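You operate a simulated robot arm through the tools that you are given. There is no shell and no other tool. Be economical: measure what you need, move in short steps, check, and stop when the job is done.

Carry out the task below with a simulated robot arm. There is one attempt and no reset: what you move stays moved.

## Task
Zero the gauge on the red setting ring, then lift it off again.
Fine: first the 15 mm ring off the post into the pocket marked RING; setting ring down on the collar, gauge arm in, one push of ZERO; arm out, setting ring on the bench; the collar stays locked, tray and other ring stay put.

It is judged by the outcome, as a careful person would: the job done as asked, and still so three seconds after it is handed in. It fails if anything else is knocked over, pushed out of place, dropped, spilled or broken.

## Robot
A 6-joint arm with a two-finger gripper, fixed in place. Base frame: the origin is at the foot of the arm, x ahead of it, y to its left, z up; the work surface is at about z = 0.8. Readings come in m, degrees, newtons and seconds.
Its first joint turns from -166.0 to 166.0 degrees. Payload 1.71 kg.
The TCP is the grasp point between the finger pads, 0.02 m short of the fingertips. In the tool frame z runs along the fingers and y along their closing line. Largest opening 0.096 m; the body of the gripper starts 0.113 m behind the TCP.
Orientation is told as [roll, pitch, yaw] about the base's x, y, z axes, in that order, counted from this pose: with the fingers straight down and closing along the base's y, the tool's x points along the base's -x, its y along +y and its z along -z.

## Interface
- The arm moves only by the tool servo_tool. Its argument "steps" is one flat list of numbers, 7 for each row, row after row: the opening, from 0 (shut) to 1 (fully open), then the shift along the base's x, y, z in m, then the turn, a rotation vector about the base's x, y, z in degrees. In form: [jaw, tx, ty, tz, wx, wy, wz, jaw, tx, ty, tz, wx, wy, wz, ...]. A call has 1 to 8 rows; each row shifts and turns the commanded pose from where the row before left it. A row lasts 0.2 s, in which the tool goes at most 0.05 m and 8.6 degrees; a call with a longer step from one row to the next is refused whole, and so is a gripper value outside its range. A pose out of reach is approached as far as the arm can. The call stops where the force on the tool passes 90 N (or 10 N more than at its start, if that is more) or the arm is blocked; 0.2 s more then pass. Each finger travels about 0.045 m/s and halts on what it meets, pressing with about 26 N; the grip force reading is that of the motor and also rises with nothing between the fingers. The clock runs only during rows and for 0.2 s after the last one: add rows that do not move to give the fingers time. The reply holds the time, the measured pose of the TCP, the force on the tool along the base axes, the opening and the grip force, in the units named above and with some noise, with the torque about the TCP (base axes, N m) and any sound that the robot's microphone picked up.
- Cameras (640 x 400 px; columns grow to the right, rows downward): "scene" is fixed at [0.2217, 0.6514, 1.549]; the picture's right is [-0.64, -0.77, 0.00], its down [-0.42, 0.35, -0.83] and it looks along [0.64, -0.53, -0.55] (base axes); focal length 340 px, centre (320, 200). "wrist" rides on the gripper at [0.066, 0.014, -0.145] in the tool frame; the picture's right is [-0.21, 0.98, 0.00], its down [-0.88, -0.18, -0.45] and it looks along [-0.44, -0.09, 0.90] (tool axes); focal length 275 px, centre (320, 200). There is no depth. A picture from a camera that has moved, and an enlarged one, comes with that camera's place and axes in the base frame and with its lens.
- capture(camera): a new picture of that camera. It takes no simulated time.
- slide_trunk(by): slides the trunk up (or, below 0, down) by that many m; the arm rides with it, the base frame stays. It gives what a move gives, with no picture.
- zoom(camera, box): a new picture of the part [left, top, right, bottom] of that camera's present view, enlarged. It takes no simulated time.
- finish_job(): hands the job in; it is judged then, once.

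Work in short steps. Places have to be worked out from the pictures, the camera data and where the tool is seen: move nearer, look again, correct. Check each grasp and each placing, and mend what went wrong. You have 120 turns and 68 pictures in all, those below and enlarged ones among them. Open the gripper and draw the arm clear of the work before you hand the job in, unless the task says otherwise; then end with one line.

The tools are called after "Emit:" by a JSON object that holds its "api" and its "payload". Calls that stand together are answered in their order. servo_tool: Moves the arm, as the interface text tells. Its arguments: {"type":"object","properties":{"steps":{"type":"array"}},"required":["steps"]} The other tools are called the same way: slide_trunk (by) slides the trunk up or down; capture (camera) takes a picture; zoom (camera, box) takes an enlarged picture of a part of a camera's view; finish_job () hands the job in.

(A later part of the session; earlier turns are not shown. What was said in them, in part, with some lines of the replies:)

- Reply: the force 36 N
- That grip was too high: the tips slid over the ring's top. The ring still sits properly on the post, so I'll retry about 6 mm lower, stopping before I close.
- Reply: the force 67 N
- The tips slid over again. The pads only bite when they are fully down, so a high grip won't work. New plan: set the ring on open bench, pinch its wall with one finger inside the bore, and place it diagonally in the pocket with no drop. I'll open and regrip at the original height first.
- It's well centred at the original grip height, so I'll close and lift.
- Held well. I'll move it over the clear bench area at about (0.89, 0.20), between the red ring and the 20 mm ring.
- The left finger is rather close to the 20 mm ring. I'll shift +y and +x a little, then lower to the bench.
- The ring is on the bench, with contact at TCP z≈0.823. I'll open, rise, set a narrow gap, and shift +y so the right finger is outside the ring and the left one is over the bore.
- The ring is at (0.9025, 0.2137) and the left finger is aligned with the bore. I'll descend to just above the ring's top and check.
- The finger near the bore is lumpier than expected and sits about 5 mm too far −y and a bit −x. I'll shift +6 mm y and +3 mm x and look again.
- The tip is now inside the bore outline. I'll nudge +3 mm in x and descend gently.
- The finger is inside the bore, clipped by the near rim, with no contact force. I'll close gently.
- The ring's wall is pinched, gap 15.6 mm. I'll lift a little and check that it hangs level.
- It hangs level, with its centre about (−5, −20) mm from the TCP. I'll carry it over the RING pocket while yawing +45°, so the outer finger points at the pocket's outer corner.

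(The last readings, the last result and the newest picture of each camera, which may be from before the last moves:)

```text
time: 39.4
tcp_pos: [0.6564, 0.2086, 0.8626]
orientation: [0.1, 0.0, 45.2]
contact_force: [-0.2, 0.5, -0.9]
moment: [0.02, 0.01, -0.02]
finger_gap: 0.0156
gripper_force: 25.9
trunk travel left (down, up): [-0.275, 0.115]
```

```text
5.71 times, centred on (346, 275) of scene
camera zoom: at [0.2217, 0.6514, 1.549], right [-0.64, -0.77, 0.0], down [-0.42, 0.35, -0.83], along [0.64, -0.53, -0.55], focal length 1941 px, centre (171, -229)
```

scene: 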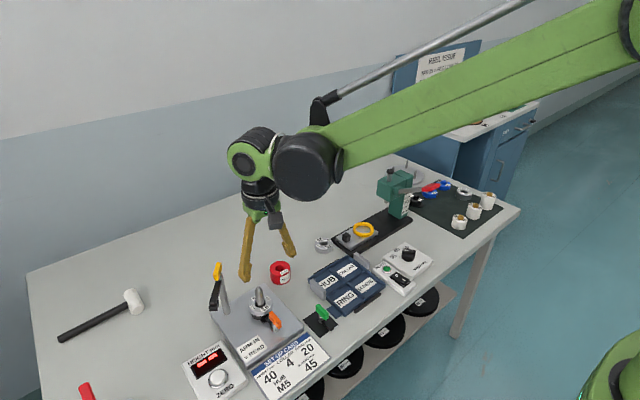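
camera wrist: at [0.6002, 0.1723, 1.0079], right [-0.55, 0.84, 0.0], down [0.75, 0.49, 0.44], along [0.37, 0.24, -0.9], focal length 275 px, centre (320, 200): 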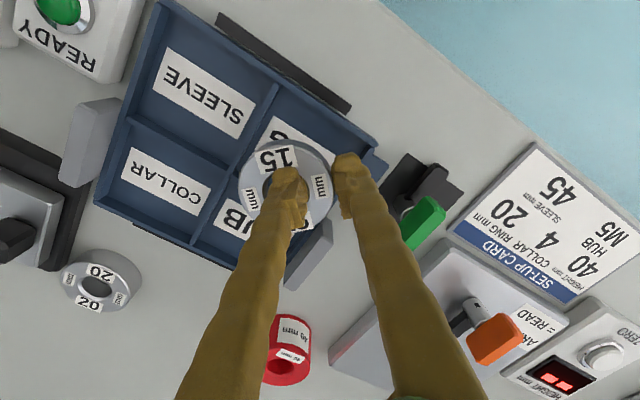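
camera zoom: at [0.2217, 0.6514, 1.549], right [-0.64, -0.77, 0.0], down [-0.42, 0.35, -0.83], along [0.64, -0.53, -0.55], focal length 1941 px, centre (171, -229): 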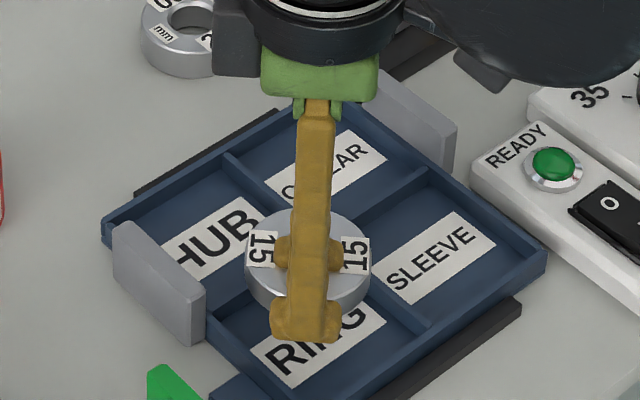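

The ring's centre is at (0.666, 0.1905), inside the pocket outline. I'll add 5° of yaw and a small shift to give the outer finger more room, then lower in fine steps while watching the force.

Emit:
{"api": "servo_tool", "payload": {"steps": [0, -0.0034, -0.0016, -0.005, 0, 0, 5, 0, 0, 0, -0.012, 0, 0, 0, 0, 0, 0, -0.005, 0, 0, 0, 0, 0, 0, 0, 0, 0, 0]}}

Emit:
{"api": "servo_tool", "payload": {"steps": [0, 0, 0, -0.003, 0, 0, 0, 0, 0, 0, -0.002, 0, 0, 0, 0, 0, 0, 0, 0, 0, 0]}}

Emit:
{"api": "servo_tool", "payload": {"steps": [0, 0, 0, -0.002, 0, 0, 0, 0, 0, 0, 0, 0, 0, 0]}}

Emit:
{"api": "zoom", "payload": {"camera": "scene", "box": [305, 255, 385, 305]}}

```text
time: 40.4
tcp_pos: [0.6524, 0.2085, 0.8408]
orientation: [0.1, -0.1, 50.1]
contact_force: [-0.7, -0.1, -0.6]
moment: [0.01, 0.04, 0.02]
finger_gap: 0.0155
gripper_force: 25.8
trunk travel left (down, up): [-0.275, 0.115]
```

```text
time: 41.2
tcp_pos: [0.6536, 0.2085, 0.8375]
orientation: [-0.1, 0.0, 50.1]
contact_force: [-1.4, 0.4, 3.9]
moment: [-0.05, -0.11, -0.01]
finger_gap: 0.0157
gripper_force: 25.9
trunk travel left (down, up): [-0.275, 0.115]
```

```text
time: 41.8
tcp_pos: [0.6525, 0.2078, 0.8358]
orientation: [0.0, 0.0, 50.0]
contact_force: [-1.7, 0.9, 3.6]
moment: [-0.03, -0.16, -0.01]
finger_gap: 0.0158
gripper_force: 25.9
trunk travel left (down, up): [-0.275, 0.115]
```

```text
8.00 times, centred on (345, 280) of scene
camera zoom: at [0.2217, 0.6514, 1.549], right [-0.64, -0.77, 0.0], down [-0.42, 0.35, -0.83], along [0.64, -0.53, -0.55], focal length 2717 px, centre (120, -440)
```

zoom: 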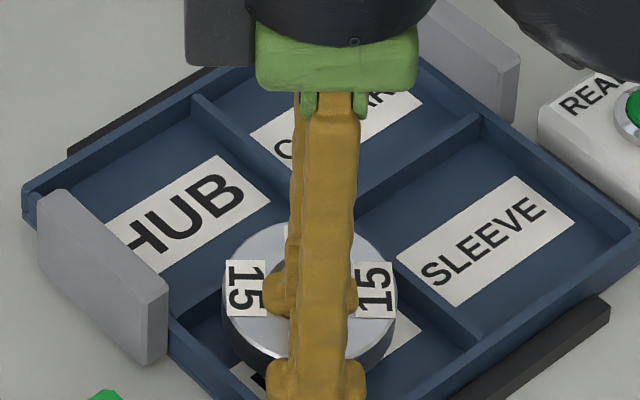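

There is light contact (4 N) at TCP z≈0.838, so the ring may be touching the HUB/RING divider. I'll raise 6 mm and take a view that includes the pocket's lower corner.

Emit:
{"api": "servo_tool", "payload": {"steps": [0, 0, 0, 0.005, 0, 0, 0, 0, 0, 0, 0, 0, 0, 0]}}

Emit:
{"api": "zoom", "payload": {"camera": "scene", "box": [316, 268, 380, 308]}}

Emit:
{"api": "zoom", "payload": {"camera": "wrist", "box": [200, 80, 400, 205]}}

```text
time: 42.4
tcp_pos: [0.6527, 0.2076, 0.8417]
orientation: [0.0, -0.1, 50.0]
contact_force: [-0.6, 0.5, -0.6]
moment: [0.07, 0.03, 0.01]
finger_gap: 0.0155
gripper_force: 25.8
trunk travel left (down, up): [-0.275, 0.115]
```

```text
10.00 times, centred on (348, 288) of scene
camera zoom: at [0.2217, 0.6514, 1.549], right [-0.64, -0.77, 0.0], down [-0.42, 0.35, -0.83], along [0.64, -0.53, -0.55], focal length 3396 px, centre (40, -680)
```

zoom: 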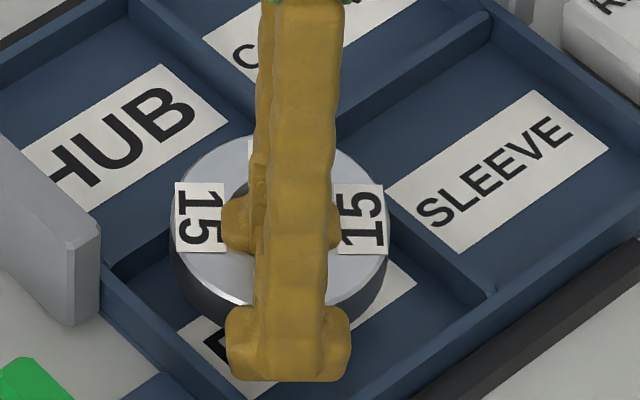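

```text
3.20 times, centred on (300, 142) of wrist
camera zoom: at [0.6004, 0.1669, 0.9857], right [-0.62, 0.79, 0.0], down [0.7, 0.55, 0.44], along [0.35, 0.28, -0.9], focal length 881 px, centre (384, 384)
```

zoom: 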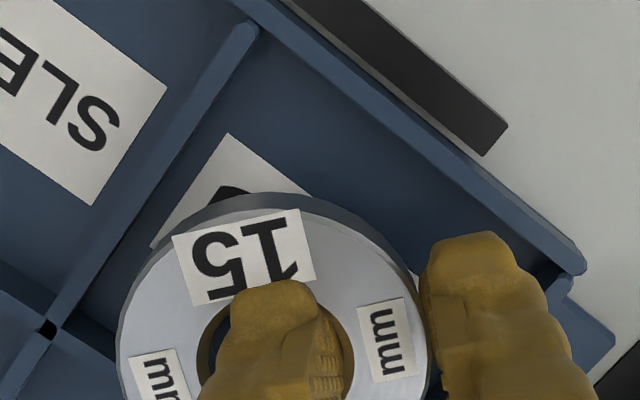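

The wrist view puts the pocket at x 0.625–0.698, y 0.159–0.231, and the ring's centre at about (0.668–0.672, 0.193), so it is too close to the HUB divider. I'll shift −5 mm x and −1 mm y, then lower again.

Emit:
{"api": "servo_tool", "payload": {"steps": [0, -0.0055, -0.001, 0, 0, 0, 0, 0, 0, 0, -0.004, 0, 0, 0, 0, 0, 0, -0.003, 0, 0, 0, 0, 0, 0, 0, 0, 0, 0]}}

Emit:
{"api": "servo_tool", "payload": {"steps": [0, 0, 0, -0.002, 0, 0, 0, 0, 0, 0, -0.002, 0, 0, 0, 0, 0, 0, 0, 0, 0, 0]}}

```text
time: 43.4
tcp_pos: [0.6484, 0.2084, 0.8325]
orientation: [0.1, -0.1, 50.0]
contact_force: [-0.6, -0.4, -1.5]
moment: [-0.04, 0.0, 0.0]
finger_gap: 0.0155
gripper_force: 25.2
trunk travel left (down, up): [-0.275, 0.115]
```

```text
time: 44.2
tcp_pos: [0.6471, 0.2079, 0.8298]
orientation: [0.1, 0.1, 50.0]
contact_force: [0.5, 0.4, 1.6]
moment: [0.08, 0.04, -0.03]
finger_gap: 0.0156
gripper_force: 26.2
trunk travel left (down, up): [-0.275, 0.115]
```

It passed below the previous contact height, so the ring is inside the walls. I'll continue in 2 mm steps.

Emit:
{"api": "servo_tool", "payload": {"steps": [0, 0, 0, -0.002, 0, 0, 0, 0, 0, 0, 0, 0, 0, 0]}}

Emit:
{"api": "servo_tool", "payload": {"steps": [0, 0, 0, -0.002, 0, 0, 0, 0, 0, 0, 0, 0, 0, 0]}}

Emit:
{"api": "zoom", "payload": {"camera": "scene", "box": [316, 268, 380, 308]}}

```text
time: 44.8
tcp_pos: [0.6481, 0.2066, 0.8274]
orientation: [0.0, 0.0, 50.1]
contact_force: [6.4, 0.6, 16.3]
moment: [-0.18, 0.03, 0.05]
finger_gap: 0.0157
gripper_force: 26.4
trunk travel left (down, up): [-0.275, 0.115]
```

```text
time: 45.4
tcp_pos: [0.6485, 0.2068, 0.8257]
orientation: [0.1, 0.0, 49.9]
contact_force: [9.7, -1.8, 20.1]
moment: [0.0, -0.14, -0.02]
finger_gap: 0.0155
gripper_force: 26.2
trunk travel left (down, up): [-0.275, 0.115]
```

```text
10.00 times, centred on (348, 288) of scene
camera zoom: at [0.2217, 0.6514, 1.549], right [-0.64, -0.77, 0.0], down [-0.42, 0.35, -0.83], along [0.64, -0.53, -0.55], focal length 3396 px, centre (40, -680)
```

zoom: 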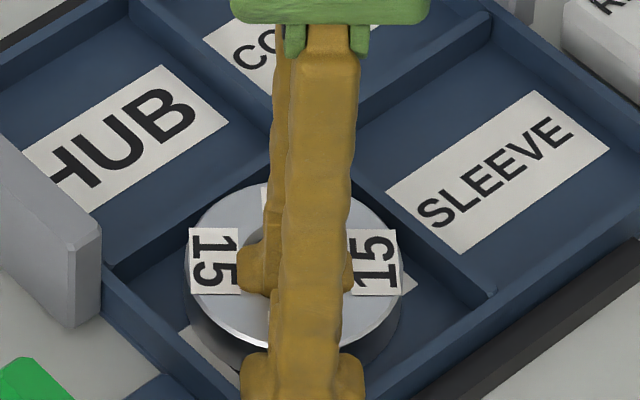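

It's seated on the pocket floor, reaction about 18 N. I'll open just a few millimetres and lift straight up.

Emit:
{"api": "servo_tool", "payload": {"steps": [0.2, 0, 0, 0.001, 0, 0, 0, 0.2, 0, 0, 0, 0, 0, 0, 0.2, 0, 0, 0.006, 0, 0, 0, 0.2, 0, 0, 0.012, 0, 0, 0, 0.2, 0, 0, 0.03, 0, 0, 0, 0.2, 0, 0, 0.04, 0, 0, 0, 0.2, 0, 0, 0, 0, 0, 0]}}

Emit:
{"api": "zoom", "payload": {"camera": "scene", "box": [260, 240, 388, 320]}}

```text
time: 47.0
tcp_pos: [0.6501, 0.2079, 0.915]
orientation: [0.0, 0.1, 50.0]
contact_force: [0.7, -0.4, -0.2]
moment: [0.01, 0.0, 0.0]
finger_gap: 0.0192
gripper_force: 0.1
trunk travel left (down, up): [-0.275, 0.115]
```

```text
5.00 times, centred on (324, 280) of scene
camera zoom: at [0.2217, 0.6514, 1.549], right [-0.64, -0.77, 0.0], down [-0.42, 0.35, -0.83], along [0.64, -0.53, -0.55], focal length 1698 px, centre (300, -200)
```

zoom: 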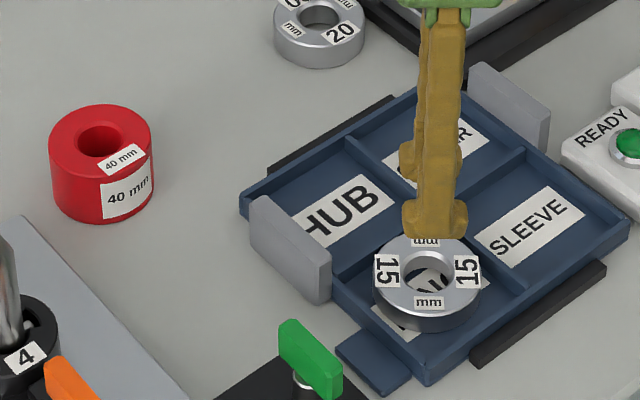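

The 15 mm ring lies flat in the RING pocket. Next is the red ring at about (0.843, 0.286). I'll move above it, yaw back to 0, and set the gap to about 0.078 m.

Emit:
{"api": "servo_tool", "payload": {"steps": [0.81, 0, 0, 0.03, 0, 0, 0, 0.81, 0.0276, 0.0112, 0, 0, 0, -7.14, 0.81, 0.0276, 0.0112, 0, 0, 0, -7.14, 0.81, 0.0276, 0.0112, 0, 0, 0, -7.14, 0.81, 0.0276, 0.0112, 0, 0, 0, -7.14, 0.81, 0.0276, 0.0112, 0, 0, 0, -7.14, 0.81, 0.0276, 0.0111, 0, 0, 0, -7.15, 0.81, 0.0274, 0.011, 0, 0, 0, -7.15]}}

Emit:
{"api": "servo_tool", "payload": {"steps": [0.81, 0, 0, -0.04, 0, 0, 0, 0.81, 0, 0, -0.02, 0, 0, 0, 0.81, 0, 0, 0, 0, 0, 0]}}

Emit:
{"api": "capture", "payload": {"camera": "wrist"}}

```text
time: 48.8
tcp_pos: [0.8407, 0.2868, 0.9456]
orientation: [0.1, 0.0, -0.1]
contact_force: [0.3, -0.6, -0.2]
moment: [0.02, 0.01, -0.01]
finger_gap: 0.0775
gripper_force: 0.1
trunk travel left (down, up): [-0.275, 0.115]
```

```text
time: 49.6
tcp_pos: [0.8387, 0.2875, 0.8835]
orientation: [0.0, 0.1, 0.0]
contact_force: [0.2, -0.2, 0.0]
moment: [-0.03, 0.0, -0.02]
finger_gap: 0.0778
gripper_force: 0.1
trunk travel left (down, up): [-0.275, 0.115]
```

```text
25 pictures are left
camera wrist: at [0.7739, 0.3013, 1.0282], right [0.21, 0.98, 0.0], down [0.88, -0.18, 0.44], along [0.43, -0.09, -0.9], focal length 275 px, centre (320, 200)
```

wrist: 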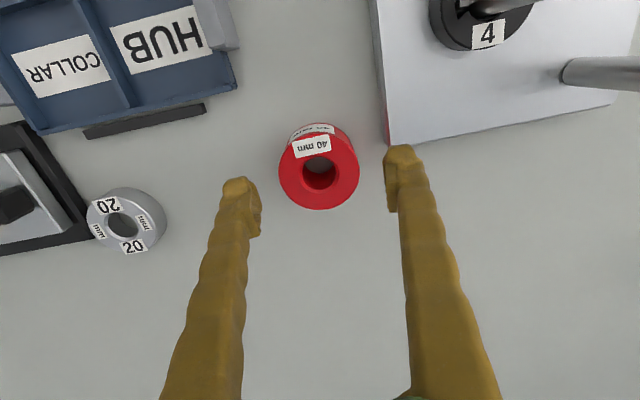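

The ring is centred between the fingers, and the +y finger has about 8 mm to the fixture plate. I'll shift +3 mm in x, descend and close.

Emit:
{"api": "servo_tool", "payload": {"steps": [0.81, 0.003, -0.001, -0.02, 0, 0, 0, 0.81, 0, 0, -0.02, 0, 0, 0, 0.81, 0, 0, -0.0125, 0, 0, 0, 0.81, 0, 0, 0, 0, 0, 0, 0, 0, 0, 0, 0, 0, 0, 0, 0, 0, 0, 0, 0, 0, 0, 0, 0, 0, 0, 0, 0]}}

Emit:
{"api": "servo_tool", "payload": {"steps": [0, 0, 0, 0, 0, 0, 0, 0, 0, 0, 0.02, 0, 0, 0, 0, 0, 0, 0.03, 0, 0, 0, 0, 0, 0, 0.04, 0, 0, 0, 0, 0, 0, 0.04, 0, 0, 0, 0, 0, 0, 0.025, 0, 0, 0, 0, 0, 0, 0, 0, 0, 0]}}

Emit:
{"api": "capture", "payload": {"camera": "wrist"}}

```text
time: 51.2
tcp_pos: [0.8429, 0.2836, 0.8318]
orientation: [-0.1, 0.0, 0.0]
contact_force: [0.4, -0.1, -0.2]
moment: [0.0, -0.01, 0.02]
finger_gap: 0.0612
gripper_force: 26.6
trunk travel left (down, up): [-0.275, 0.115]
```

```text
time: 52.8
tcp_pos: [0.8412, 0.2827, 0.9859]
orientation: [0.0, 0.0, 0.0]
contact_force: [-0.2, -0.7, -1.1]
moment: [0.03, 0.02, 0.02]
finger_gap: 0.0613
gripper_force: 26.1
trunk travel left (down, up): [-0.275, 0.115]
```

```text
24 pictures are left
camera wrist: at [0.7755, 0.2974, 1.1316], right [0.21, 0.98, 0.0], down [0.88, -0.18, 0.44], along [0.43, -0.09, -0.9], focal length 275 px, centre (320, 200)
```

wrist: 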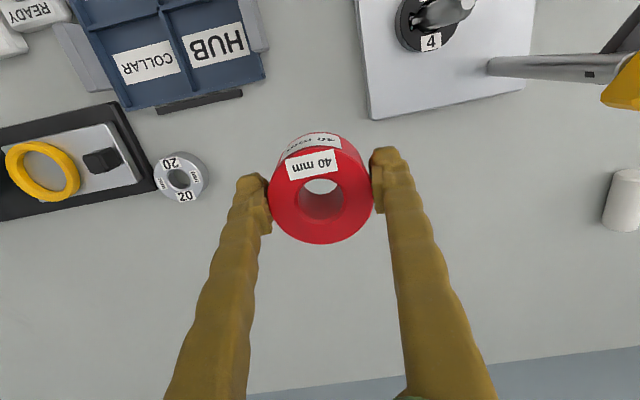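

The red ring is held, gap 0.0613 m. I'll move over the post, staying clear of the column, and check alignment.

Emit:
{"api": "servo_tool", "payload": {"steps": [0, -0.0215, 0.0295, 0.002, 0, 0, 0, 0, -0.0215, 0.0295, 0, 0, 0, 0, 0, -0.0215, 0.0295, 0, 0, 0, 0, 0, -0.0215, 0.0295, 0, 0, 0, 0, 0, 0, 0, 0, 0, 0, 0]}}

Emit:
{"api": "capture", "payload": {"camera": "wrist"}}

Emit:
{"api": "zoom", "payload": {"camera": "scene", "box": [200, 230, 328, 310]}}

```text
time: 54.0
tcp_pos: [0.7613, 0.4015, 0.9885]
orientation: [0.0, 0.0, 0.0]
contact_force: [0.6, 0.6, -0.8]
moment: [-0.04, -0.01, 0.0]
finger_gap: 0.0614
gripper_force: 26.3
trunk travel left (down, up): [-0.275, 0.115]
```

```text
23 pictures are left
camera wrist: at [0.6954, 0.4148, 1.1338], right [0.21, 0.98, 0.0], down [0.88, -0.18, 0.44], along [0.43, -0.09, -0.9], focal length 275 px, centre (320, 200)
```

wrist: 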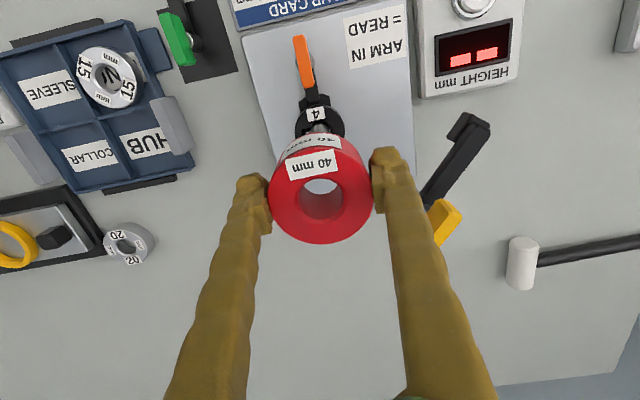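

```text
5.00 times, centred on (264, 270) of scene
camera zoom: at [0.2217, 0.6514, 1.549], right [-0.64, -0.77, 0.0], down [-0.42, 0.35, -0.83], along [0.64, -0.53, -0.55], focal length 1698 px, centre (600, -150)
```

zoom: 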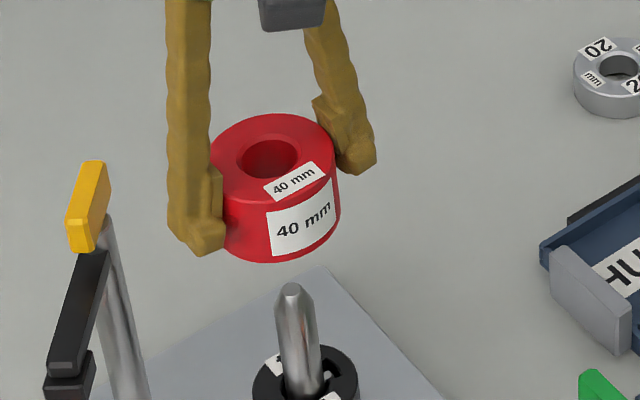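

Relative to the post (0.757, 0.403), the held ring is about 6 mm too far +x. I'll correct this and lower over the tapered tip in steps, watching the force.

Emit:
{"api": "servo_tool", "payload": {"steps": [0, -0.006, 0.001, -0.015, 0, 0, 0, 0, 0, 0, -0.015, 0, 0, 0, 0, 0, 0, -0.012, 0, 0, 0, 0, 0, 0, -0.01, 0, 0, 0, 0, 0, 0, -0.01, 0, 0, 0, 0, 0, 0, 0, 0, 0, 0]}}

Emit:
{"api": "zoom", "payload": {"camera": "scene", "box": [200, 240, 328, 320]}}

```text
time: 55.4
tcp_pos: [0.7537, 0.402, 0.9289]
orientation: [0.0, -0.1, 0.1]
contact_force: [14.0, 0.4, 8.0]
moment: [0.0, -0.57, 0.06]
finger_gap: 0.0611
gripper_force: 26.0
trunk travel left (down, up): [-0.275, 0.115]
```

```text
5.00 times, centred on (264, 280) of scene
camera zoom: at [0.2217, 0.6514, 1.549], right [-0.64, -0.77, 0.0], down [-0.42, 0.35, -0.83], along [0.64, -0.53, -0.55], focal length 1698 px, centre (600, -200)
```

zoom: 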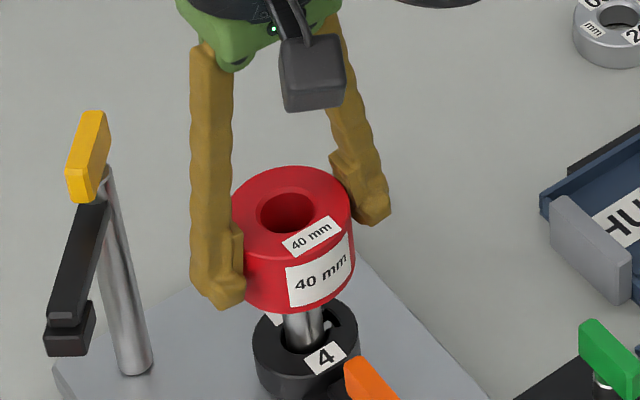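

The post is inside the bore but pushes the ring toward +x (14 N). I'll shift +x by 3 mm and check that the force drops.

Emit:
{"api": "servo_tool", "payload": {"steps": [0, 0.003, 0, 0, 0, 0, 0, 0, 0, 0, 0, 0, 0, 0]}}

```text
time: 56.0
tcp_pos: [0.7554, 0.4029, 0.9285]
orientation: [0.0, 0.1, 0.2]
contact_force: [-0.5, -0.3, -1.5]
moment: [0.0, 0.0, 0.01]
finger_gap: 0.0613
gripper_force: 26.5
trunk travel left (down, up): [-0.275, 0.115]
```

The force is gone. I'll add 2 mm more in x as clearance and continue down toward the seat at about z=0.876.

Emit:
{"api": "servo_tool", "payload": {"steps": [0, 0.002, 0, -0.01, 0, 0, 0, 0, 0, 0, -0.012, 0, 0, 0, 0, 0, 0, -0.012, 0, 0, 0, 0, 0, 0, -0.01, 0, 0, 0, 0, 0, 0, 0, 0, 0, 0]}}

Emit:
{"api": "servo_tool", "payload": {"steps": [0, 0, 0, -0.003, 0, 0, 0, 0, 0, 0, -0.002, 0, 0, 0, 0, 0, 0, 0, 0, 0, 0]}}

```text
time: 57.2
tcp_pos: [0.7578, 0.4022, 0.882]
orientation: [0.1, 0.0, 0.1]
contact_force: [0.4, -0.3, -0.1]
moment: [0.04, 0.03, -0.01]
finger_gap: 0.0611
gripper_force: 26.3
trunk travel left (down, up): [-0.275, 0.115]
```

```text
time: 58.0
tcp_pos: [0.7577, 0.4022, 0.8794]
orientation: [0.0, 0.0, -0.1]
contact_force: [1.2, 0.5, -1.9]
moment: [0.0, 0.01, -0.01]
finger_gap: 0.0612
gripper_force: 26.2
trunk travel left (down, up): [-0.275, 0.115]
```

Emit:
{"api": "servo_tool", "payload": {"steps": [0, 0, 0, -0.002, 0, 0, 0, 0, 0, 0, -0.002, 0, 0, 0, 0, 0, 0, 0, 0, 0, 0]}}

Emit:
{"api": "servo_tool", "payload": {"steps": [0, 0, 0, -0.002, 0, 0, 0, 0, 0, 0, 0, 0, 0, 0]}}

```text
time: 58.8
tcp_pos: [0.7588, 0.4032, 0.8745]
orientation: [0.0, 0.0, 0.2]
contact_force: [0.3, -0.4, -1.4]
moment: [0.01, 0.02, -0.01]
finger_gap: 0.0611
gripper_force: 25.8
trunk travel left (down, up): [-0.275, 0.115]
```

```text
time: 59.4
tcp_pos: [0.7575, 0.4021, 0.8723]
orientation: [0.0, 0.0, 0.1]
contact_force: [3.0, 1.6, 10.9]
moment: [0.01, 0.18, 0.0]
finger_gap: 0.061
gripper_force: 26.1
trunk travel left (down, up): [-0.275, 0.115]
```

It's seated on the collar, with contact at z≈0.8725. I'll release, rise, and look at the gauge arm.

Emit:
{"api": "servo_tool", "payload": {"steps": [0.85, 0, 0, 0, 0, 0, 0, 0.85, 0, 0, 0, 0, 0, 0, 0.85, 0, 0, 0.03, 0, 0, 0, 0.85, 0, 0, 0.04, 0, 0, 0, 0.85, 0, 0, 0.04, 0, 0, 0, 0.85, -0.02, 0, 0.04, 0, 0, 0, 0.85, -0.04, 0, 0.02, 0, 0, 0, 0.85, 0, 0, 0, 0, 0, 0]}}

Emit:
{"api": "zoom", "payload": {"camera": "scene", "box": [176, 240, 304, 320]}}

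Emit:
{"api": "capture", "payload": {"camera": "wrist"}}

```text
time: 61.2
tcp_pos: [0.694, 0.4017, 1.0457]
orientation: [0.0, 0.0, 0.1]
contact_force: [1.0, -0.4, 0.2]
moment: [0.02, -0.05, -0.02]
finger_gap: 0.0814
gripper_force: 0.0
trunk travel left (down, up): [-0.275, 0.115]
```

```text
5.00 times, centred on (240, 280) of scene
camera zoom: at [0.2217, 0.6514, 1.549], right [-0.64, -0.77, 0.0], down [-0.42, 0.35, -0.83], along [0.64, -0.53, -0.55], focal length 1698 px, centre (720, -200)
```

zoom: 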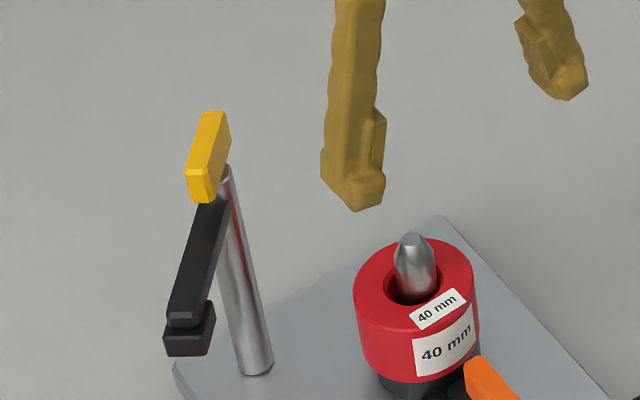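

```text
19 pictures are left
camera wrist: at [0.6294, 0.4156, 1.1903], right [0.21, 0.98, 0.0], down [0.88, -0.18, 0.44], along [0.44, -0.09, -0.9], focal length 275 px, centre (320, 200)
```

wrist: 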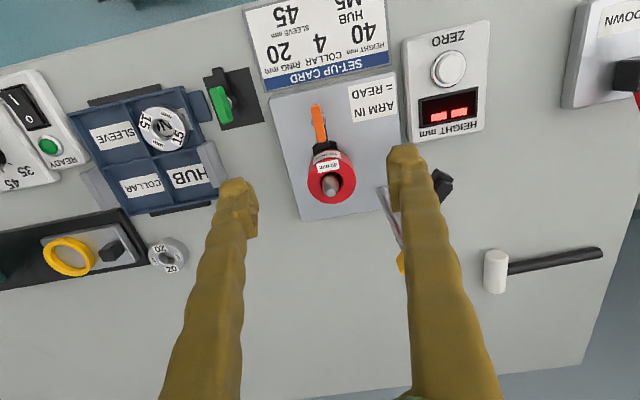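

The red ring is seated on the collar. The gauge arm pivots on the column at about (0.812, 0.471), with its end near (0.757, 0.513) and z about 0.926–0.948. I'll close the fingers and move behind the arm to push it in.

Emit:
{"api": "servo_tool", "payload": {"steps": [0, 0.015, 0.03, 0.01, 0, 0, 0, 0, 0.02, 0.035, 0, 0, 0, 0, 0, 0.025, 0.035, 0, 0, 0, 0, 0, 0.025, 0.03, 0, 0, 0, 0, 0, 0.017, 0.01, -0.02, 0, 0, 0, 0, 0, 0, -0.02, 0, 0, 0, 0, 0, 0, 0, 0, 0, 0, 0, 0, 0, 0, 0, 0, 0]}}

Emit:
{"api": "zoom", "payload": {"camera": "scene", "box": [160, 230, 288, 310]}}

Emit:
{"api": "capture", "payload": {"camera": "wrist"}}

```text
time: 63.0
tcp_pos: [0.7991, 0.5399, 1.0121]
orientation: [0.0, 0.0, 0.0]
contact_force: [-0.3, -0.6, 0.1]
moment: [0.01, -0.01, 0.03]
finger_gap: 0.0003
gripper_force: 26.0
trunk travel left (down, up): [-0.275, 0.115]
```

```text
5.00 times, centred on (224, 270) of scene
camera zoom: at [0.2217, 0.6514, 1.549], right [-0.64, -0.77, 0.0], down [-0.42, 0.35, -0.83], along [0.64, -0.53, -0.55], focal length 1698 px, centre (800, -150)
```

zoom: 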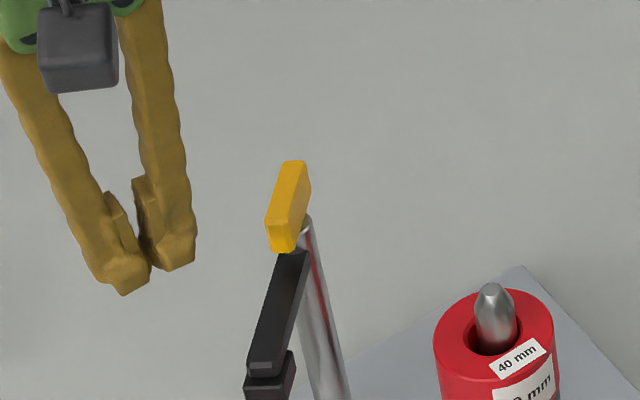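

```text
17 pictures are left
camera wrist: at [0.733, 0.554, 1.1557], right [0.21, 0.98, 0.0], down [0.88, -0.18, 0.44], along [0.43, -0.09, -0.9], focal length 275 px, centre (320, 200)
```

wrist: 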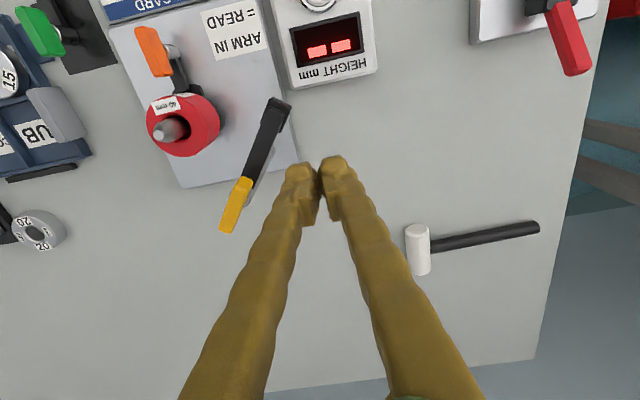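

My arm and pivot estimates hold up. The finger is about 47 mm behind the arm axis. I'll lower to arm height and start pushing along the arc.

Emit:
{"api": "servo_tool", "payload": {"steps": [0, 0, 0, -0.035, 0, 0, 0, 0, 0, 0, -0.027, 0, 0, 0, 0, -0.009, -0.01, 0, 0, 0, 0, 0, -0.0096, -0.0097, 0, 0, 0, 0, 0, -0.0066, -0.0058, 0, 0, 0, 0, 0, -0.0067, -0.0059, 0, 0, 0, 0, 0, 0, 0, 0, 0, 0, 0]}}

Emit:
{"api": "zoom", "payload": {"camera": "scene", "box": [160, 230, 288, 310]}}

```text
time: 64.6
tcp_pos: [0.7714, 0.5105, 0.9482]
orientation: [0.0, -0.1, 0.0]
contact_force: [30.1, -13.6, -3.8]
moment: [-0.14, -0.44, 0.6]
finger_gap: 0.0
gripper_force: 26.2
trunk travel left (down, up): [-0.275, 0.115]
```

```text
5.00 times, centred on (224, 270) of scene
camera zoom: at [0.2217, 0.6514, 1.549], right [-0.64, -0.77, 0.0], down [-0.42, 0.35, -0.83], along [0.64, -0.53, -0.55], focal length 1698 px, centre (800, -150)
```

zoom: 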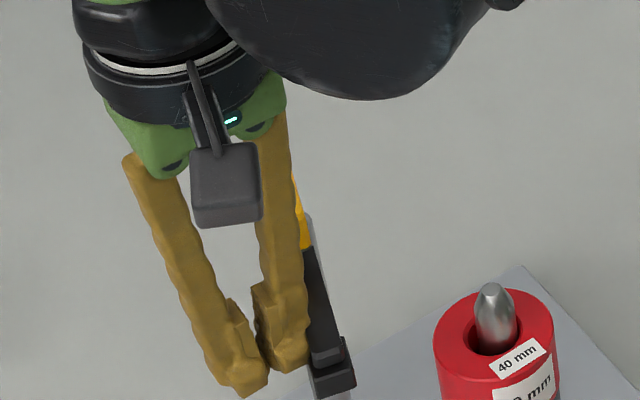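

The arm turned to about 163°, but the force is radial: the finger is wedged against the block at the arm's end. I'll move inward toward the pivot by about 8 mm and continue the arc at a smaller radius.

Emit:
{"api": "servo_tool", "payload": {"steps": [0, 0.0074, -0.0043, 0, 0, 0, 0, 0, -0.0044, -0.0056, 0, 0, 0, 0, 0, -0.0044, -0.0056, 0, 0, 0, 0, 0, 0, 0, 0, 0, 0, 0]}}

```text
time: 65.6
tcp_pos: [0.7673, 0.4972, 0.9516]
orientation: [0.0, 0.0, 0.0]
contact_force: [-0.1, -0.4, -0.6]
moment: [-0.05, 0.02, 0.01]
finger_gap: 0.0002
gripper_force: 26.0
trunk travel left (down, up): [-0.275, 0.115]
```

No resisting force now. I'll continue the arc.

Emit:
{"api": "servo_tool", "payload": {"steps": [0, -0.002, -0.009, 0, 0, 0, 0, 0, -0.001, -0.009, 0, 0, 0, 0, 0, -0.0002, -0.0065, 0, 0, 0, 0, 0, -0.0002, -0.006, 0, 0, 0, 0, 0, 0, 0, 0, 0, 0, 0]}}

Emit:
{"api": "zoom", "payload": {"camera": "scene", "box": [176, 250, 304, 330]}}

```text
time: 66.8
tcp_pos: [0.7619, 0.4664, 0.9507]
orientation: [-0.1, 0.0, 0.1]
contact_force: [-1.1, -0.6, -0.8]
moment: [0.01, -0.01, -0.01]
finger_gap: 0.0
gripper_force: 26.2
trunk travel left (down, up): [-0.275, 0.115]
```

```text
5.00 times, centred on (240, 290) of scene
camera zoom: at [0.2217, 0.6514, 1.549], right [-0.64, -0.77, 0.0], down [-0.42, 0.35, -0.83], along [0.64, -0.53, -0.55], focal length 1698 px, centre (720, -250)
```

zoom: 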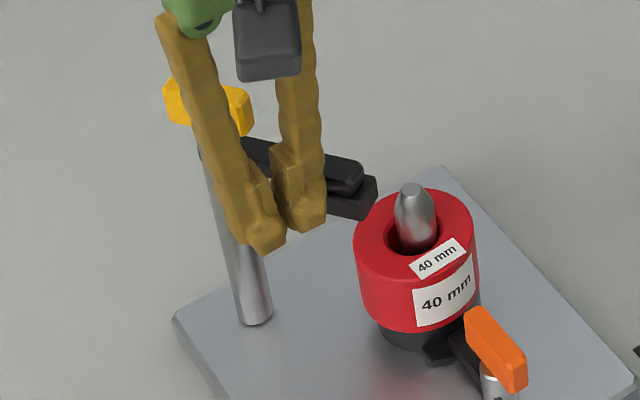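

The arm is at about 214°, near the ring. I'll push gently toward 231° until a stop is felt.

Emit:
{"api": "servo_tool", "payload": {"steps": [0, 0.001, -0.0065, 0, 0, 0, 0, 0, 0.0025, -0.0065, 0, 0, 0, 0, 0, 0, 0, 0, 0, 0, 0]}}

Emit:
{"api": "zoom", "payload": {"camera": "scene", "box": [170, 250, 330, 400]}}

```text
time: 67.6
tcp_pos: [0.7684, 0.4519, 0.9502]
orientation: [0.2, 0.1, 0.0]
contact_force: [-0.3, -0.4, -0.2]
moment: [0.03, 0.0, -0.03]
finger_gap: 0.0
gripper_force: 26.1
trunk travel left (down, up): [-0.275, 0.115]
```

```text
2.67 times, centred on (250, 325) of scene
camera zoom: at [0.2217, 0.6514, 1.549], right [-0.64, -0.77, 0.0], down [-0.42, 0.35, -0.83], along [0.64, -0.53, -0.55], focal length 906 px, centre (507, -133)
```

zoom: 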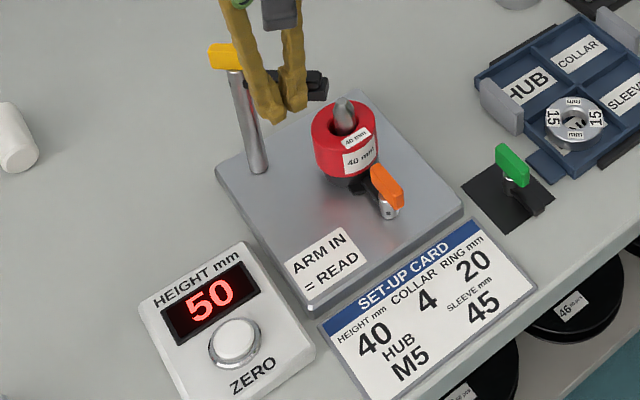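

The display now reads 50, so the arm counts as in. I'll push a few millimetres more to find the stop and have some margin.

Emit:
{"api": "servo_tool", "payload": {"steps": [0, 0.003, -0.0035, 0, 0, 0, 0, 0, 0, 0, 0, 0, 0, 0]}}

Emit:
{"api": "zoom", "payload": {"camera": "scene", "box": [190, 250, 286, 310]}}

```text
time: 68.2
tcp_pos: [0.7692, 0.4509, 0.9505]
orientation: [0.1, 0.0, 0.1]
contact_force: [-9.6, 6.5, -1.2]
moment: [0.05, 0.07, -0.1]
finger_gap: 0.0
gripper_force: 26.0
trunk travel left (down, up): [-0.275, 0.115]
```

```text
6.67 times, centred on (238, 280) of scene
camera zoom: at [0.2217, 0.6514, 1.549], right [-0.64, -0.77, 0.0], down [-0.42, 0.35, -0.83], along [0.64, -0.53, -0.55], focal length 2264 px, centre (867, -333)
```

zoom: 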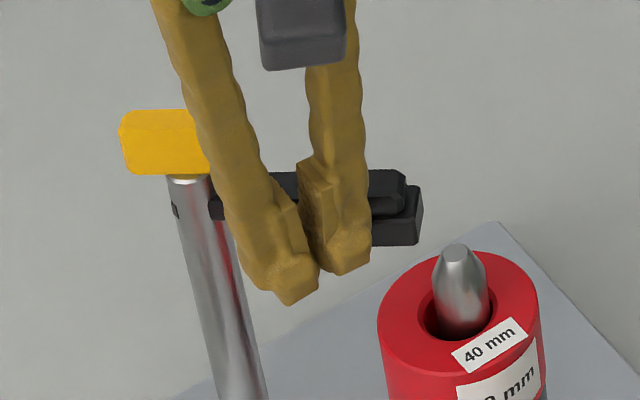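

The stop is felt (about 11 N), so the arm is fully in. I'll back the finger off, rise and go above the ZERO button at about (0.668, 0.565).

Emit:
{"api": "servo_tool", "payload": {"steps": [0, -0.012, 0.012, 0, 0, 0, 0, 0, -0.016, 0.012, 0, 0, 0, 0, 0, -0.016, 0.014, 0.01, 0, 0, 0, 0, -0.015, 0.025, 0, 0, 0, 0, 0, -0.02, 0.025, -0.01, 0, 0, 0, 0, -0.02, 0.025, -0.01, 0, 0, 0, 0, 0, 0, -0.02, 0, 0, 0, 0, 0, 0, 0, 0, 0, 0]}}

Emit:
{"api": "capture", "payload": {"camera": "wrist"}}

```text
time: 70.0
tcp_pos: [0.6693, 0.5631, 0.9189]
orientation: [0.0, 0.1, 0.0]
contact_force: [0.0, -0.1, 0.2]
moment: [-0.05, 0.03, 0.02]
finger_gap: 0.0
gripper_force: 25.8
trunk travel left (down, up): [-0.275, 0.115]
```

```text
12 pictures are left
camera wrist: at [0.6032, 0.5771, 1.0643], right [0.21, 0.98, 0.0], down [0.88, -0.18, 0.44], along [0.43, -0.09, -0.9], focal length 275 px, centre (320, 200)
```

wrist: 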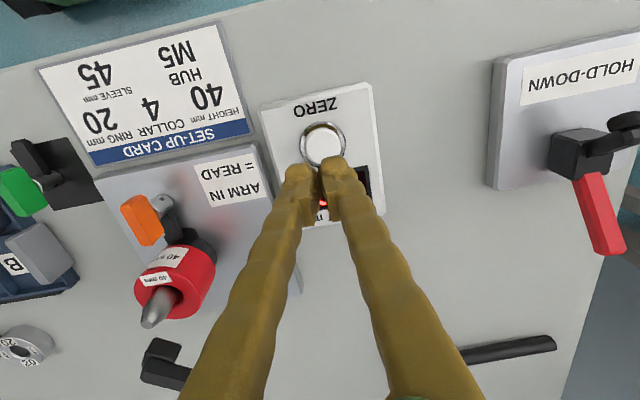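

The button is at about (0.666, 0.565). I'll align and descend toward it.

Emit:
{"api": "servo_tool", "payload": {"steps": [0, -0.003, 0.002, -0.02, 0, 0, 0, 0, 0, 0, -0.02, 0, 0, 0, 0, 0, 0, -0.01, 0, 0, 0, 0, 0, 0, 0, 0, 0, 0]}}

Emit:
{"api": "servo_tool", "payload": {"steps": [0, 0, 0, -0.003, 0, 0, 0, 0, 0, 0, -0.003, 0, 0, 0, 0, 0, 0, -0.003, 0, 0, 0]}}

```text
time: 71.0
tcp_pos: [0.6675, 0.5636, 0.8694]
orientation: [0.0, 0.0, 0.0]
contact_force: [0.4, 0.2, -0.2]
moment: [0.01, -0.02, -0.01]
finger_gap: 0.0
gripper_force: 26.0
trunk travel left (down, up): [-0.275, 0.115]
```

```text
time: 71.8
tcp_pos: [0.6668, 0.5637, 0.8608]
orientation: [0.0, 0.0, 0.0]
contact_force: [0.0, 0.0, 0.4]
moment: [0.02, 0.03, 0.01]
finger_gap: 0.0
gripper_force: 25.8
trunk travel left (down, up): [-0.275, 0.115]
```

Emit:
{"api": "servo_tool", "payload": {"steps": [0, 0, 0, -0.002, 0, 0, 0, 0, 0, 0, -0.002, 0, 0, 0, 0, 0, 0, -0.002, 0, 0, 0]}}

```text
time: 72.6
tcp_pos: [0.6668, 0.5649, 0.8553]
orientation: [0.1, 0.0, -0.1]
contact_force: [0.8, 0.1, 0.0]
moment: [-0.01, 0.01, 0.02]
finger_gap: 0.0
gripper_force: 25.6
trunk travel left (down, up): [-0.275, 0.115]
```

Emit:
{"api": "servo_tool", "payload": {"steps": [0, 0, 0, -0.002, 0, 0, 0, 0, 0, 0, -0.002, 0, 0, 0]}}

```text
time: 73.2
tcp_pos: [0.6681, 0.564, 0.85]
orientation: [0.0, 0.0, 0.1]
contact_force: [-0.1, -0.1, -0.8]
moment: [-0.01, -0.03, 0.0]
finger_gap: 0.0001
gripper_force: 26.0
trunk travel left (down, up): [-0.275, 0.115]
```

Emit:
{"api": "servo_tool", "payload": {"steps": [0, 0, 0, -0.002, 0, 0, 0, 0, 0, 0, -0.002, 0, 0, 0]}}

```text
time: 73.8
tcp_pos: [0.667, 0.5641, 0.8481]
orientation: [0.0, 0.1, 0.1]
contact_force: [1.6, 0.0, 5.3]
moment: [0.01, -0.05, 0.01]
finger_gap: 0.006
gripper_force: 29.1
trunk travel left (down, up): [-0.275, 0.115]
heard: click
```

A click was heard with 5 N of contact, so the button is pressed. I'll lift straight up and read the display.

Emit:
{"api": "servo_tool", "payload": {"steps": [0, 0, 0, 0.01, 0, 0, 0, 0, 0, 0, 0.03, 0, 0, 0, 0, 0, 0, 0.04, 0, 0, 0, 0, 0, 0, 0.03, 0, 0, 0, 0, -0.03, 0.01, 0.03, 0, 0, 0, 0, 0, 0, 0, 0, 0, 0]}}

Emit:
{"api": "zoom", "payload": {"camera": "scene", "box": [170, 250, 330, 400]}}

```text
time: 75.2
tcp_pos: [0.6333, 0.5755, 0.9878]
orientation: [-0.1, 0.0, 0.1]
contact_force: [-0.4, 0.1, 0.9]
moment: [-0.02, -0.06, 0.03]
finger_gap: 0.0001
gripper_force: 29.3
trunk travel left (down, up): [-0.275, 0.115]
```

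```text
2.67 times, centred on (250, 325) of scene
camera zoom: at [0.2217, 0.6514, 1.549], right [-0.64, -0.77, 0.0], down [-0.42, 0.35, -0.83], along [0.64, -0.53, -0.55], focal length 906 px, centre (507, -133)
```

zoom: 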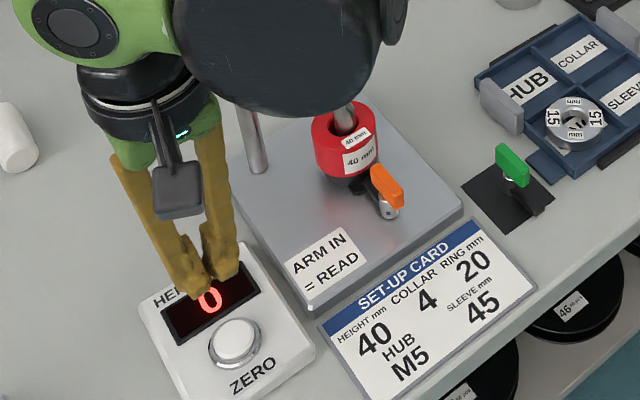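

The display shows 0, so the gauge is zeroed. Next is swinging the arm out: I'll rise, cross over to the far side of the arm, and come down at about (0.828, 0.408).

Emit:
{"api": "servo_tool", "payload": {"steps": [0, 0, 0, 0.045, 0, 0, 0, 0, 0.0324, -0.028, 0.005, 0, 0, 0, 0, 0.0324, -0.028, 0.005, 0, 0, 0, 0, 0.0324, -0.028, 0.005, 0, 0, 0, 0, 0.0324, -0.028, 0.005, 0, 0, 0, 0, 0.0324, -0.028, 0.005, 0, 0, 0, 0, 0.0325, -0.028, 0.005, 0, 0, 0, 0, 0, 0, 0, 0, 0, 0]}}

Emit:
{"api": "capture", "payload": {"camera": "wrist"}}

```text
time: 77.0
tcp_pos: [0.8296, 0.4042, 1.0614]
orientation: [0.1, -0.1, 0.1]
contact_force: [0.2, -0.1, 0.5]
moment: [0.0, 0.03, 0.03]
finger_gap: 0.0001
gripper_force: 29.5
trunk travel left (down, up): [-0.275, 0.115]
```

```text
10 pictures are left
camera wrist: at [0.7646, 0.4195, 1.207], right [0.21, 0.98, 0.0], down [0.88, -0.18, 0.44], along [0.43, -0.09, -0.9], focal length 275 px, centre (320, 200)
```

wrist: 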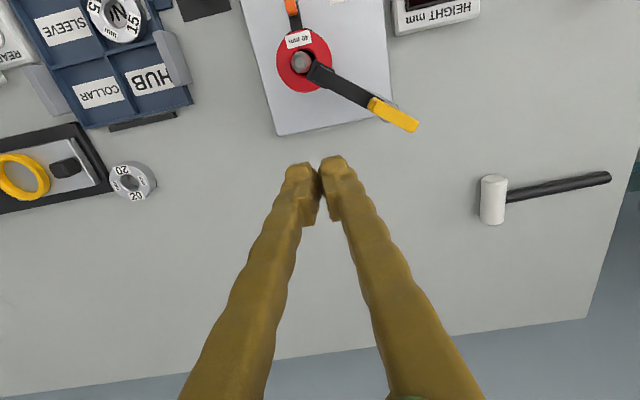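

The finger is clear on the far side of the arm. I'll descend and start pushing the arm outward.

Emit:
{"api": "servo_tool", "payload": {"steps": [0, 0, 0, -0.04, 0, 0, 0, 0, 0, 0, -0.04, 0, 0, 0, 0, 0, 0, -0.031, 0, 0, 0, 0, -0.0114, 0.0093, 0, 0, 0, 0, 0, -0.0115, 0.0094, 0, 0, 0, 0, 0, -0.0076, 0.0022, 0, 0, 0, 0, 0, -0.0077, 0.0021, 0, 0, 0, 0, 0, 0, 0, 0, 0, 0, 0]}}

```text
time: 78.8
tcp_pos: [0.7923, 0.4287, 0.951]
orientation: [0.0, -0.1, 0.1]
contact_force: [-0.4, 0.5, 0.5]
moment: [-0.03, 0.02, -0.04]
finger_gap: 0.0
gripper_force: 29.3
trunk travel left (down, up): [-0.275, 0.115]
```

No blocking. I'll continue the arc outward.

Emit:
{"api": "servo_tool", "payload": {"steps": [0, -0.0069, 0.0048, 0, 0, 0, 0, 0, -0.0069, 0.0049, 0, 0, 0, 0, 0, -0.0076, 0.0101, 0, 0, 0, 0, 0, -0.0028, 0.0079, 0, 0, 0, 0, 0, -0.0029, 0.0079, 0, 0, 0, 0, 0, -0.0001, 0.0076, 0, 0, 0, 0, 0, -0.0001, 0.0076, 0, 0, 0, 0, 0, 0, 0, 0, 0, 0, 0]}}

Emit:
{"api": "zoom", "payload": {"camera": "scene", "box": [170, 250, 330, 400]}}

```text
time: 80.6
tcp_pos: [0.7664, 0.4759, 0.9504]
orientation: [0.0, 0.1, -0.1]
contact_force: [-9.7, -24.8, -10.7]
moment: [-0.3, 0.09, -0.04]
finger_gap: 0.0002
gripper_force: 29.0
trunk travel left (down, up): [-0.275, 0.115]
```

```text
2.67 times, centred on (250, 325) of scene
camera zoom: at [0.2217, 0.6514, 1.549], right [-0.64, -0.77, 0.0], down [-0.42, 0.35, -0.83], along [0.64, -0.53, -0.55], focal length 906 px, centre (507, -133)
```

zoom: 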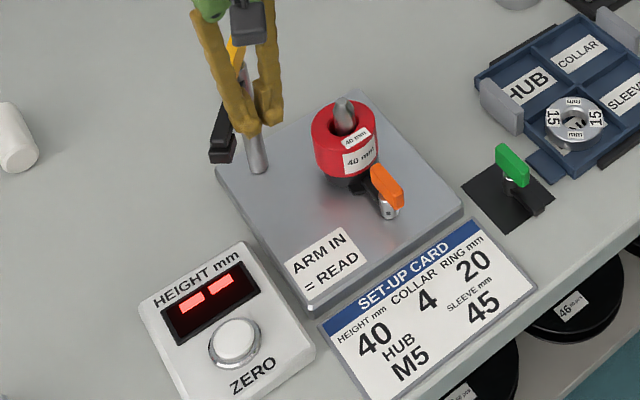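

The arm is out at its stop and the display shows "--". I'll back off, rise above the post, and open the gripper for the red ring.

Emit:
{"api": "servo_tool", "payload": {"steps": [0, 0, -0.02, 0, 0, 0, 0, 0, 0, 0, 0.035, 0, 0, 0, 0, -0.004, -0.027, 0.015, 0, 0, 0, 0.85, -0.004, -0.026, 0, 0, 0, 0, 0.85, 0, 0, 0, 0, 0, 0, 0.85, 0, 0, 0, 0, 0, 0, 0.85, 0, 0, 0, 0, 0, 0, 0.85, 0, 0, 0, 0, 0, 0]}}

Emit:
{"api": "capture", "payload": {"camera": "wrist"}}

```text
time: 82.4
tcp_pos: [0.7572, 0.4044, 1.0003]
orientation: [0.0, 0.0, 0.0]
contact_force: [-0.7, -0.1, -0.5]
moment: [0.03, 0.01, 0.04]
finger_gap: 0.0814
gripper_force: 0.0
trunk travel left (down, up): [-0.275, 0.115]
```

```text
8 pictures are left
camera wrist: at [0.6914, 0.4194, 1.1448], right [0.21, 0.98, 0.0], down [0.88, -0.18, 0.44], along [0.43, -0.09, -0.9], focal length 275 px, centre (320, 200)
```

wrist: 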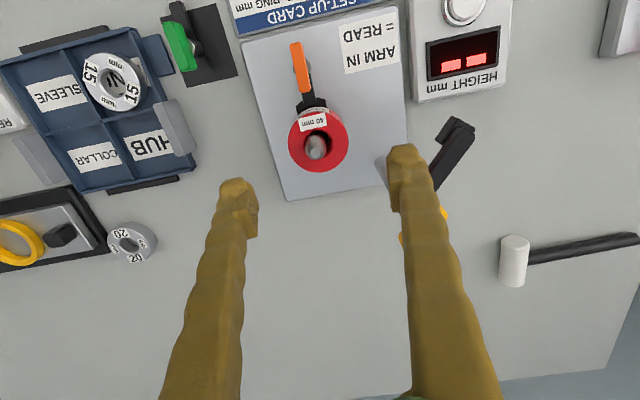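

The fingers straddle the red ring and stay clear of the swung-out arm. I'll descend to the recorded seat height and grip.

Emit:
{"api": "servo_tool", "payload": {"steps": [0.85, 0.0005, -0.002, -0.03, 0, 0, 0, 0.85, 0, 0, -0.04, 0, 0, 0, 0.85, 0, 0, -0.035, 0, 0, 0, 0.85, 0, 0, -0.0215, 0, 0, 0, 0.85, 0, 0, 0, 0, 0, 0]}}

Emit:
{"api": "servo_tool", "payload": {"steps": [0, 0, 0, 0, 0, 0, 0, 0, 0, 0, 0, 0, 0, 0, 0, 0, 0, 0, 0, 0, 0, 0, 0, 0, 0, 0, 0, 0]}}

Emit:
{"api": "servo_tool", "payload": {"steps": [0, 0, 0, 0.01, 0, 0, 0, 0, 0, 0, 0.02, 0, 0, 0, 0, 0, 0, 0.03, 0, 0, 0, 0, 0, 0, 0.03, 0, 0, 0, 0, 0, 0, 0.03, 0, 0, 0, 0, 0, 0, 0, 0, 0, 0]}}

Emit:
{"api": "zoom", "payload": {"camera": "scene", "box": [190, 230, 350, 330]}}

```text
time: 83.6
tcp_pos: [0.7613, 0.4024, 0.874]
orientation: [0.0, 0.1, 0.1]
contact_force: [0.1, 1.8, -0.1]
moment: [-0.01, 0.0, 0.02]
finger_gap: 0.0819
gripper_force: 0.1
trunk travel left (down, up): [-0.275, 0.115]
```

```text
time: 84.6
tcp_pos: [0.7604, 0.402, 0.8737]
orientation: [0.0, 0.0, 0.1]
contact_force: [-0.3, 0.6, -0.4]
moment: [0.02, -0.01, 0.02]
finger_gap: 0.0607
gripper_force: 25.9
trunk travel left (down, up): [-0.275, 0.115]
```

```text
time: 86.0
tcp_pos: [0.7583, 0.4042, 0.9947]
orientation: [-0.1, 0.0, 0.2]
contact_force: [-0.2, -0.2, -1.1]
moment: [-0.01, -0.02, 0.01]
finger_gap: 0.0611
gripper_force: 25.5
trunk travel left (down, up): [-0.275, 0.115]
```

```text
4.00 times, centred on (270, 280) of scene
camera zoom: at [0.2217, 0.6514, 1.549], right [-0.64, -0.77, 0.0], down [-0.42, 0.35, -0.83], along [0.64, -0.53, -0.55], focal length 1358 px, centre (520, -120)
```

zoom: 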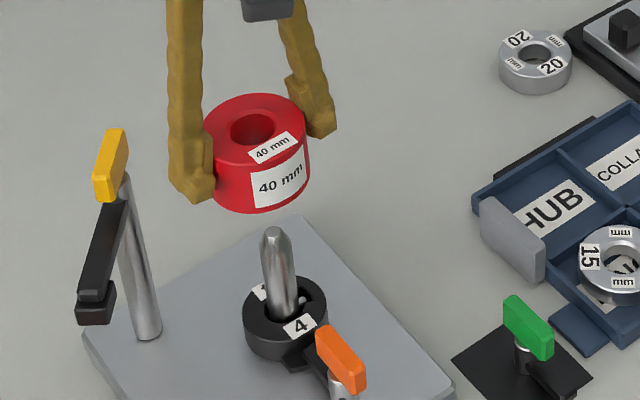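

The red ring is off the post and the collar is in place. I'll carry it to open bench at about (0.86, 0.27) and lower it.

Emit:
{"api": "servo_tool", "payload": {"steps": [0, 0.0255, -0.0335, 0, 0, 0, 0, 0, 0.0255, -0.0335, 0, 0, 0, 0, 0, 0.0255, -0.0335, 0, 0, 0, 0, 0, 0.0255, -0.0335, 0, 0, 0, 0, 0, 0, 0, 0, 0, 0, 0, 0, 0, 0, -0.045, 0, 0, 0, 0, 0, 0, -0.045, 0, 0, 0, 0, 0, 0, 0, 0, 0, 0]}}

Emit:
{"api": "capture", "payload": {"camera": "wrist"}}

```text
time: 87.8
tcp_pos: [0.8632, 0.2695, 0.9039]
orientation: [0.1, 0.0, 0.0]
contact_force: [0.3, -0.1, -0.4]
moment: [-0.03, 0.0, -0.01]
finger_gap: 0.0605
gripper_force: 25.5
trunk travel left (down, up): [-0.275, 0.115]
```

```text
6 pictures are left
camera wrist: at [0.7974, 0.2842, 1.0489], right [0.21, 0.98, 0.0], down [0.88, -0.18, 0.44], along [0.43, -0.09, -0.9], focal length 275 px, centre (320, 200)
```

wrist: 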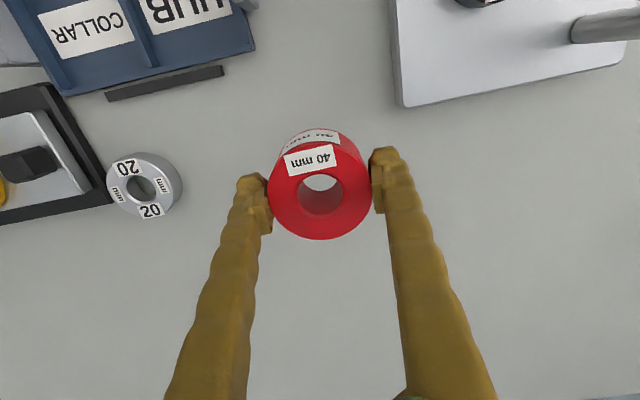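

The spot is clear on all sides. I'll lower to just above the expected contact at z≈0.832.

Emit:
{"api": "servo_tool", "payload": {"steps": [0, 0, 0, -0.03, 0, 0, 0, 0, 0, 0, -0.025, 0, 0, 0, 0, 0, 0, -0.012, 0, 0, 0, 0, 0, 0, -0.003, 0, 0, 0, 0, 0, 0, 0, 0, 0, 0]}}

Emit:
{"api": "servo_tool", "payload": {"steps": [0, 0, 0, -0.0015, 0, 0, 0, 0, 0, 0, 0, 0, 0, 0]}}

```text
time: 89.0
tcp_pos: [0.8597, 0.2701, 0.8335]
orientation: [0.0, 0.0, 0.0]
contact_force: [-0.1, 0.1, 1.6]
moment: [0.07, 0.0, -0.01]
finger_gap: 0.0607
gripper_force: 25.9
trunk travel left (down, up): [-0.275, 0.115]
```

```text
time: 89.6
tcp_pos: [0.8615, 0.2712, 0.8344]
orientation: [0.0, -0.1, -0.1]
contact_force: [8.4, -2.2, 22.5]
moment: [-0.03, 0.13, 0.01]
finger_gap: 0.0606
gripper_force: 26.2
trunk travel left (down, up): [-0.275, 0.115]
```

It's on the bench (22 N). I'll release and withdraw upward, clear of the work.

Emit:
{"api": "servo_tool", "payload": {"steps": [0.85, 0, 0, 0, 0, 0, 0, 0.85, 0, 0, 0, 0, 0, 0, 0.85, 0, 0, 0.02, 0, 0, 0, 0.85, 0, 0, 0.04, 0, 0, 0, 0.85, 0, 0, 0.045, 0, 0, 0, 0.85, 0, 0, 0.045, 0, 0, 0, 0.85, -0.03, 0, 0.035, 0, 0, 0, 0.85, -0.03, -0.02, 0.03, 0, 0, 0]}}

Emit:
{"api": "servo_tool", "payload": {"steps": [1, -0.03, -0.02, 0.03, 0, 0, 0, 1, -0.03, -0.02, 0.03, 0, 0, 0, 1, -0.03, -0.02, 0.03, 0, 0, 0, 1, 0, 0, 0, 0, 0, 0]}}

Emit:
{"api": "capture", "payload": {"camera": "scene"}}

Emit:
{"api": "zoom", "payload": {"camera": "scene", "box": [170, 210, 410, 400]}}

```text
time: 91.4
tcp_pos: [0.8012, 0.2502, 1.0468]
orientation: [0.0, 0.0, 0.0]
contact_force: [0.1, 0.9, 0.5]
moment: [-0.06, 0.02, -0.02]
finger_gap: 0.0816
gripper_force: 0.0
trunk travel left (down, up): [-0.275, 0.115]
```

```text
time: 92.4
tcp_pos: [0.7124, 0.1881, 1.14]
orientation: [0.0, 0.1, -0.1]
contact_force: [0.3, -0.1, 0.1]
moment: [0.05, -0.01, 0.01]
finger_gap: 0.0961
gripper_force: 0.1
trunk travel left (down, up): [-0.275, 0.115]
```

```text
5 pictures are left
```

scene: 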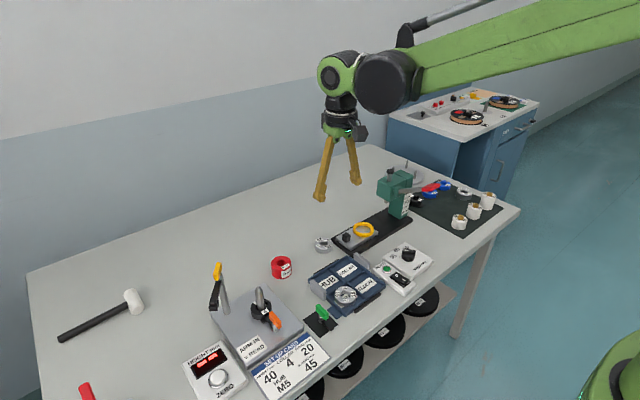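

```text
2.11 times, centred on (290, 305) of scene
camera zoom: at [0.2217, 0.6514, 1.549], right [-0.64, -0.77, 0.0], down [-0.42, 0.35, -0.83], along [0.64, -0.53, -0.55], focal length 715 px, centre (383, -21)
```

zoom: 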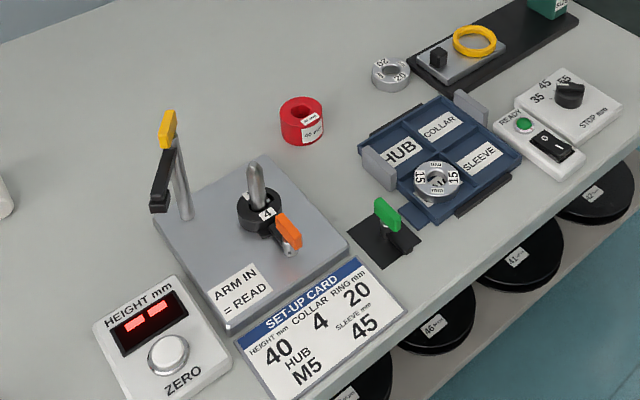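

The final view shows everything as asked: the 15 mm ring in the RING pocket, the red ring on the bench, and the gauge arm out. The collar, tray and 20 mm ring are unmoved, and the gripper is open and clear, so I'm handing in.

Emit:
{"api": "finish_job", "payload": {}}

```text
The job is handed in.
```

The gauge is zeroed on the red setting ring: one push of ZERO took the reading from 50 to 0. The red ring is back on the bench, the 15 mm ring is in the RING pocket, and the gauge arm is swung out.
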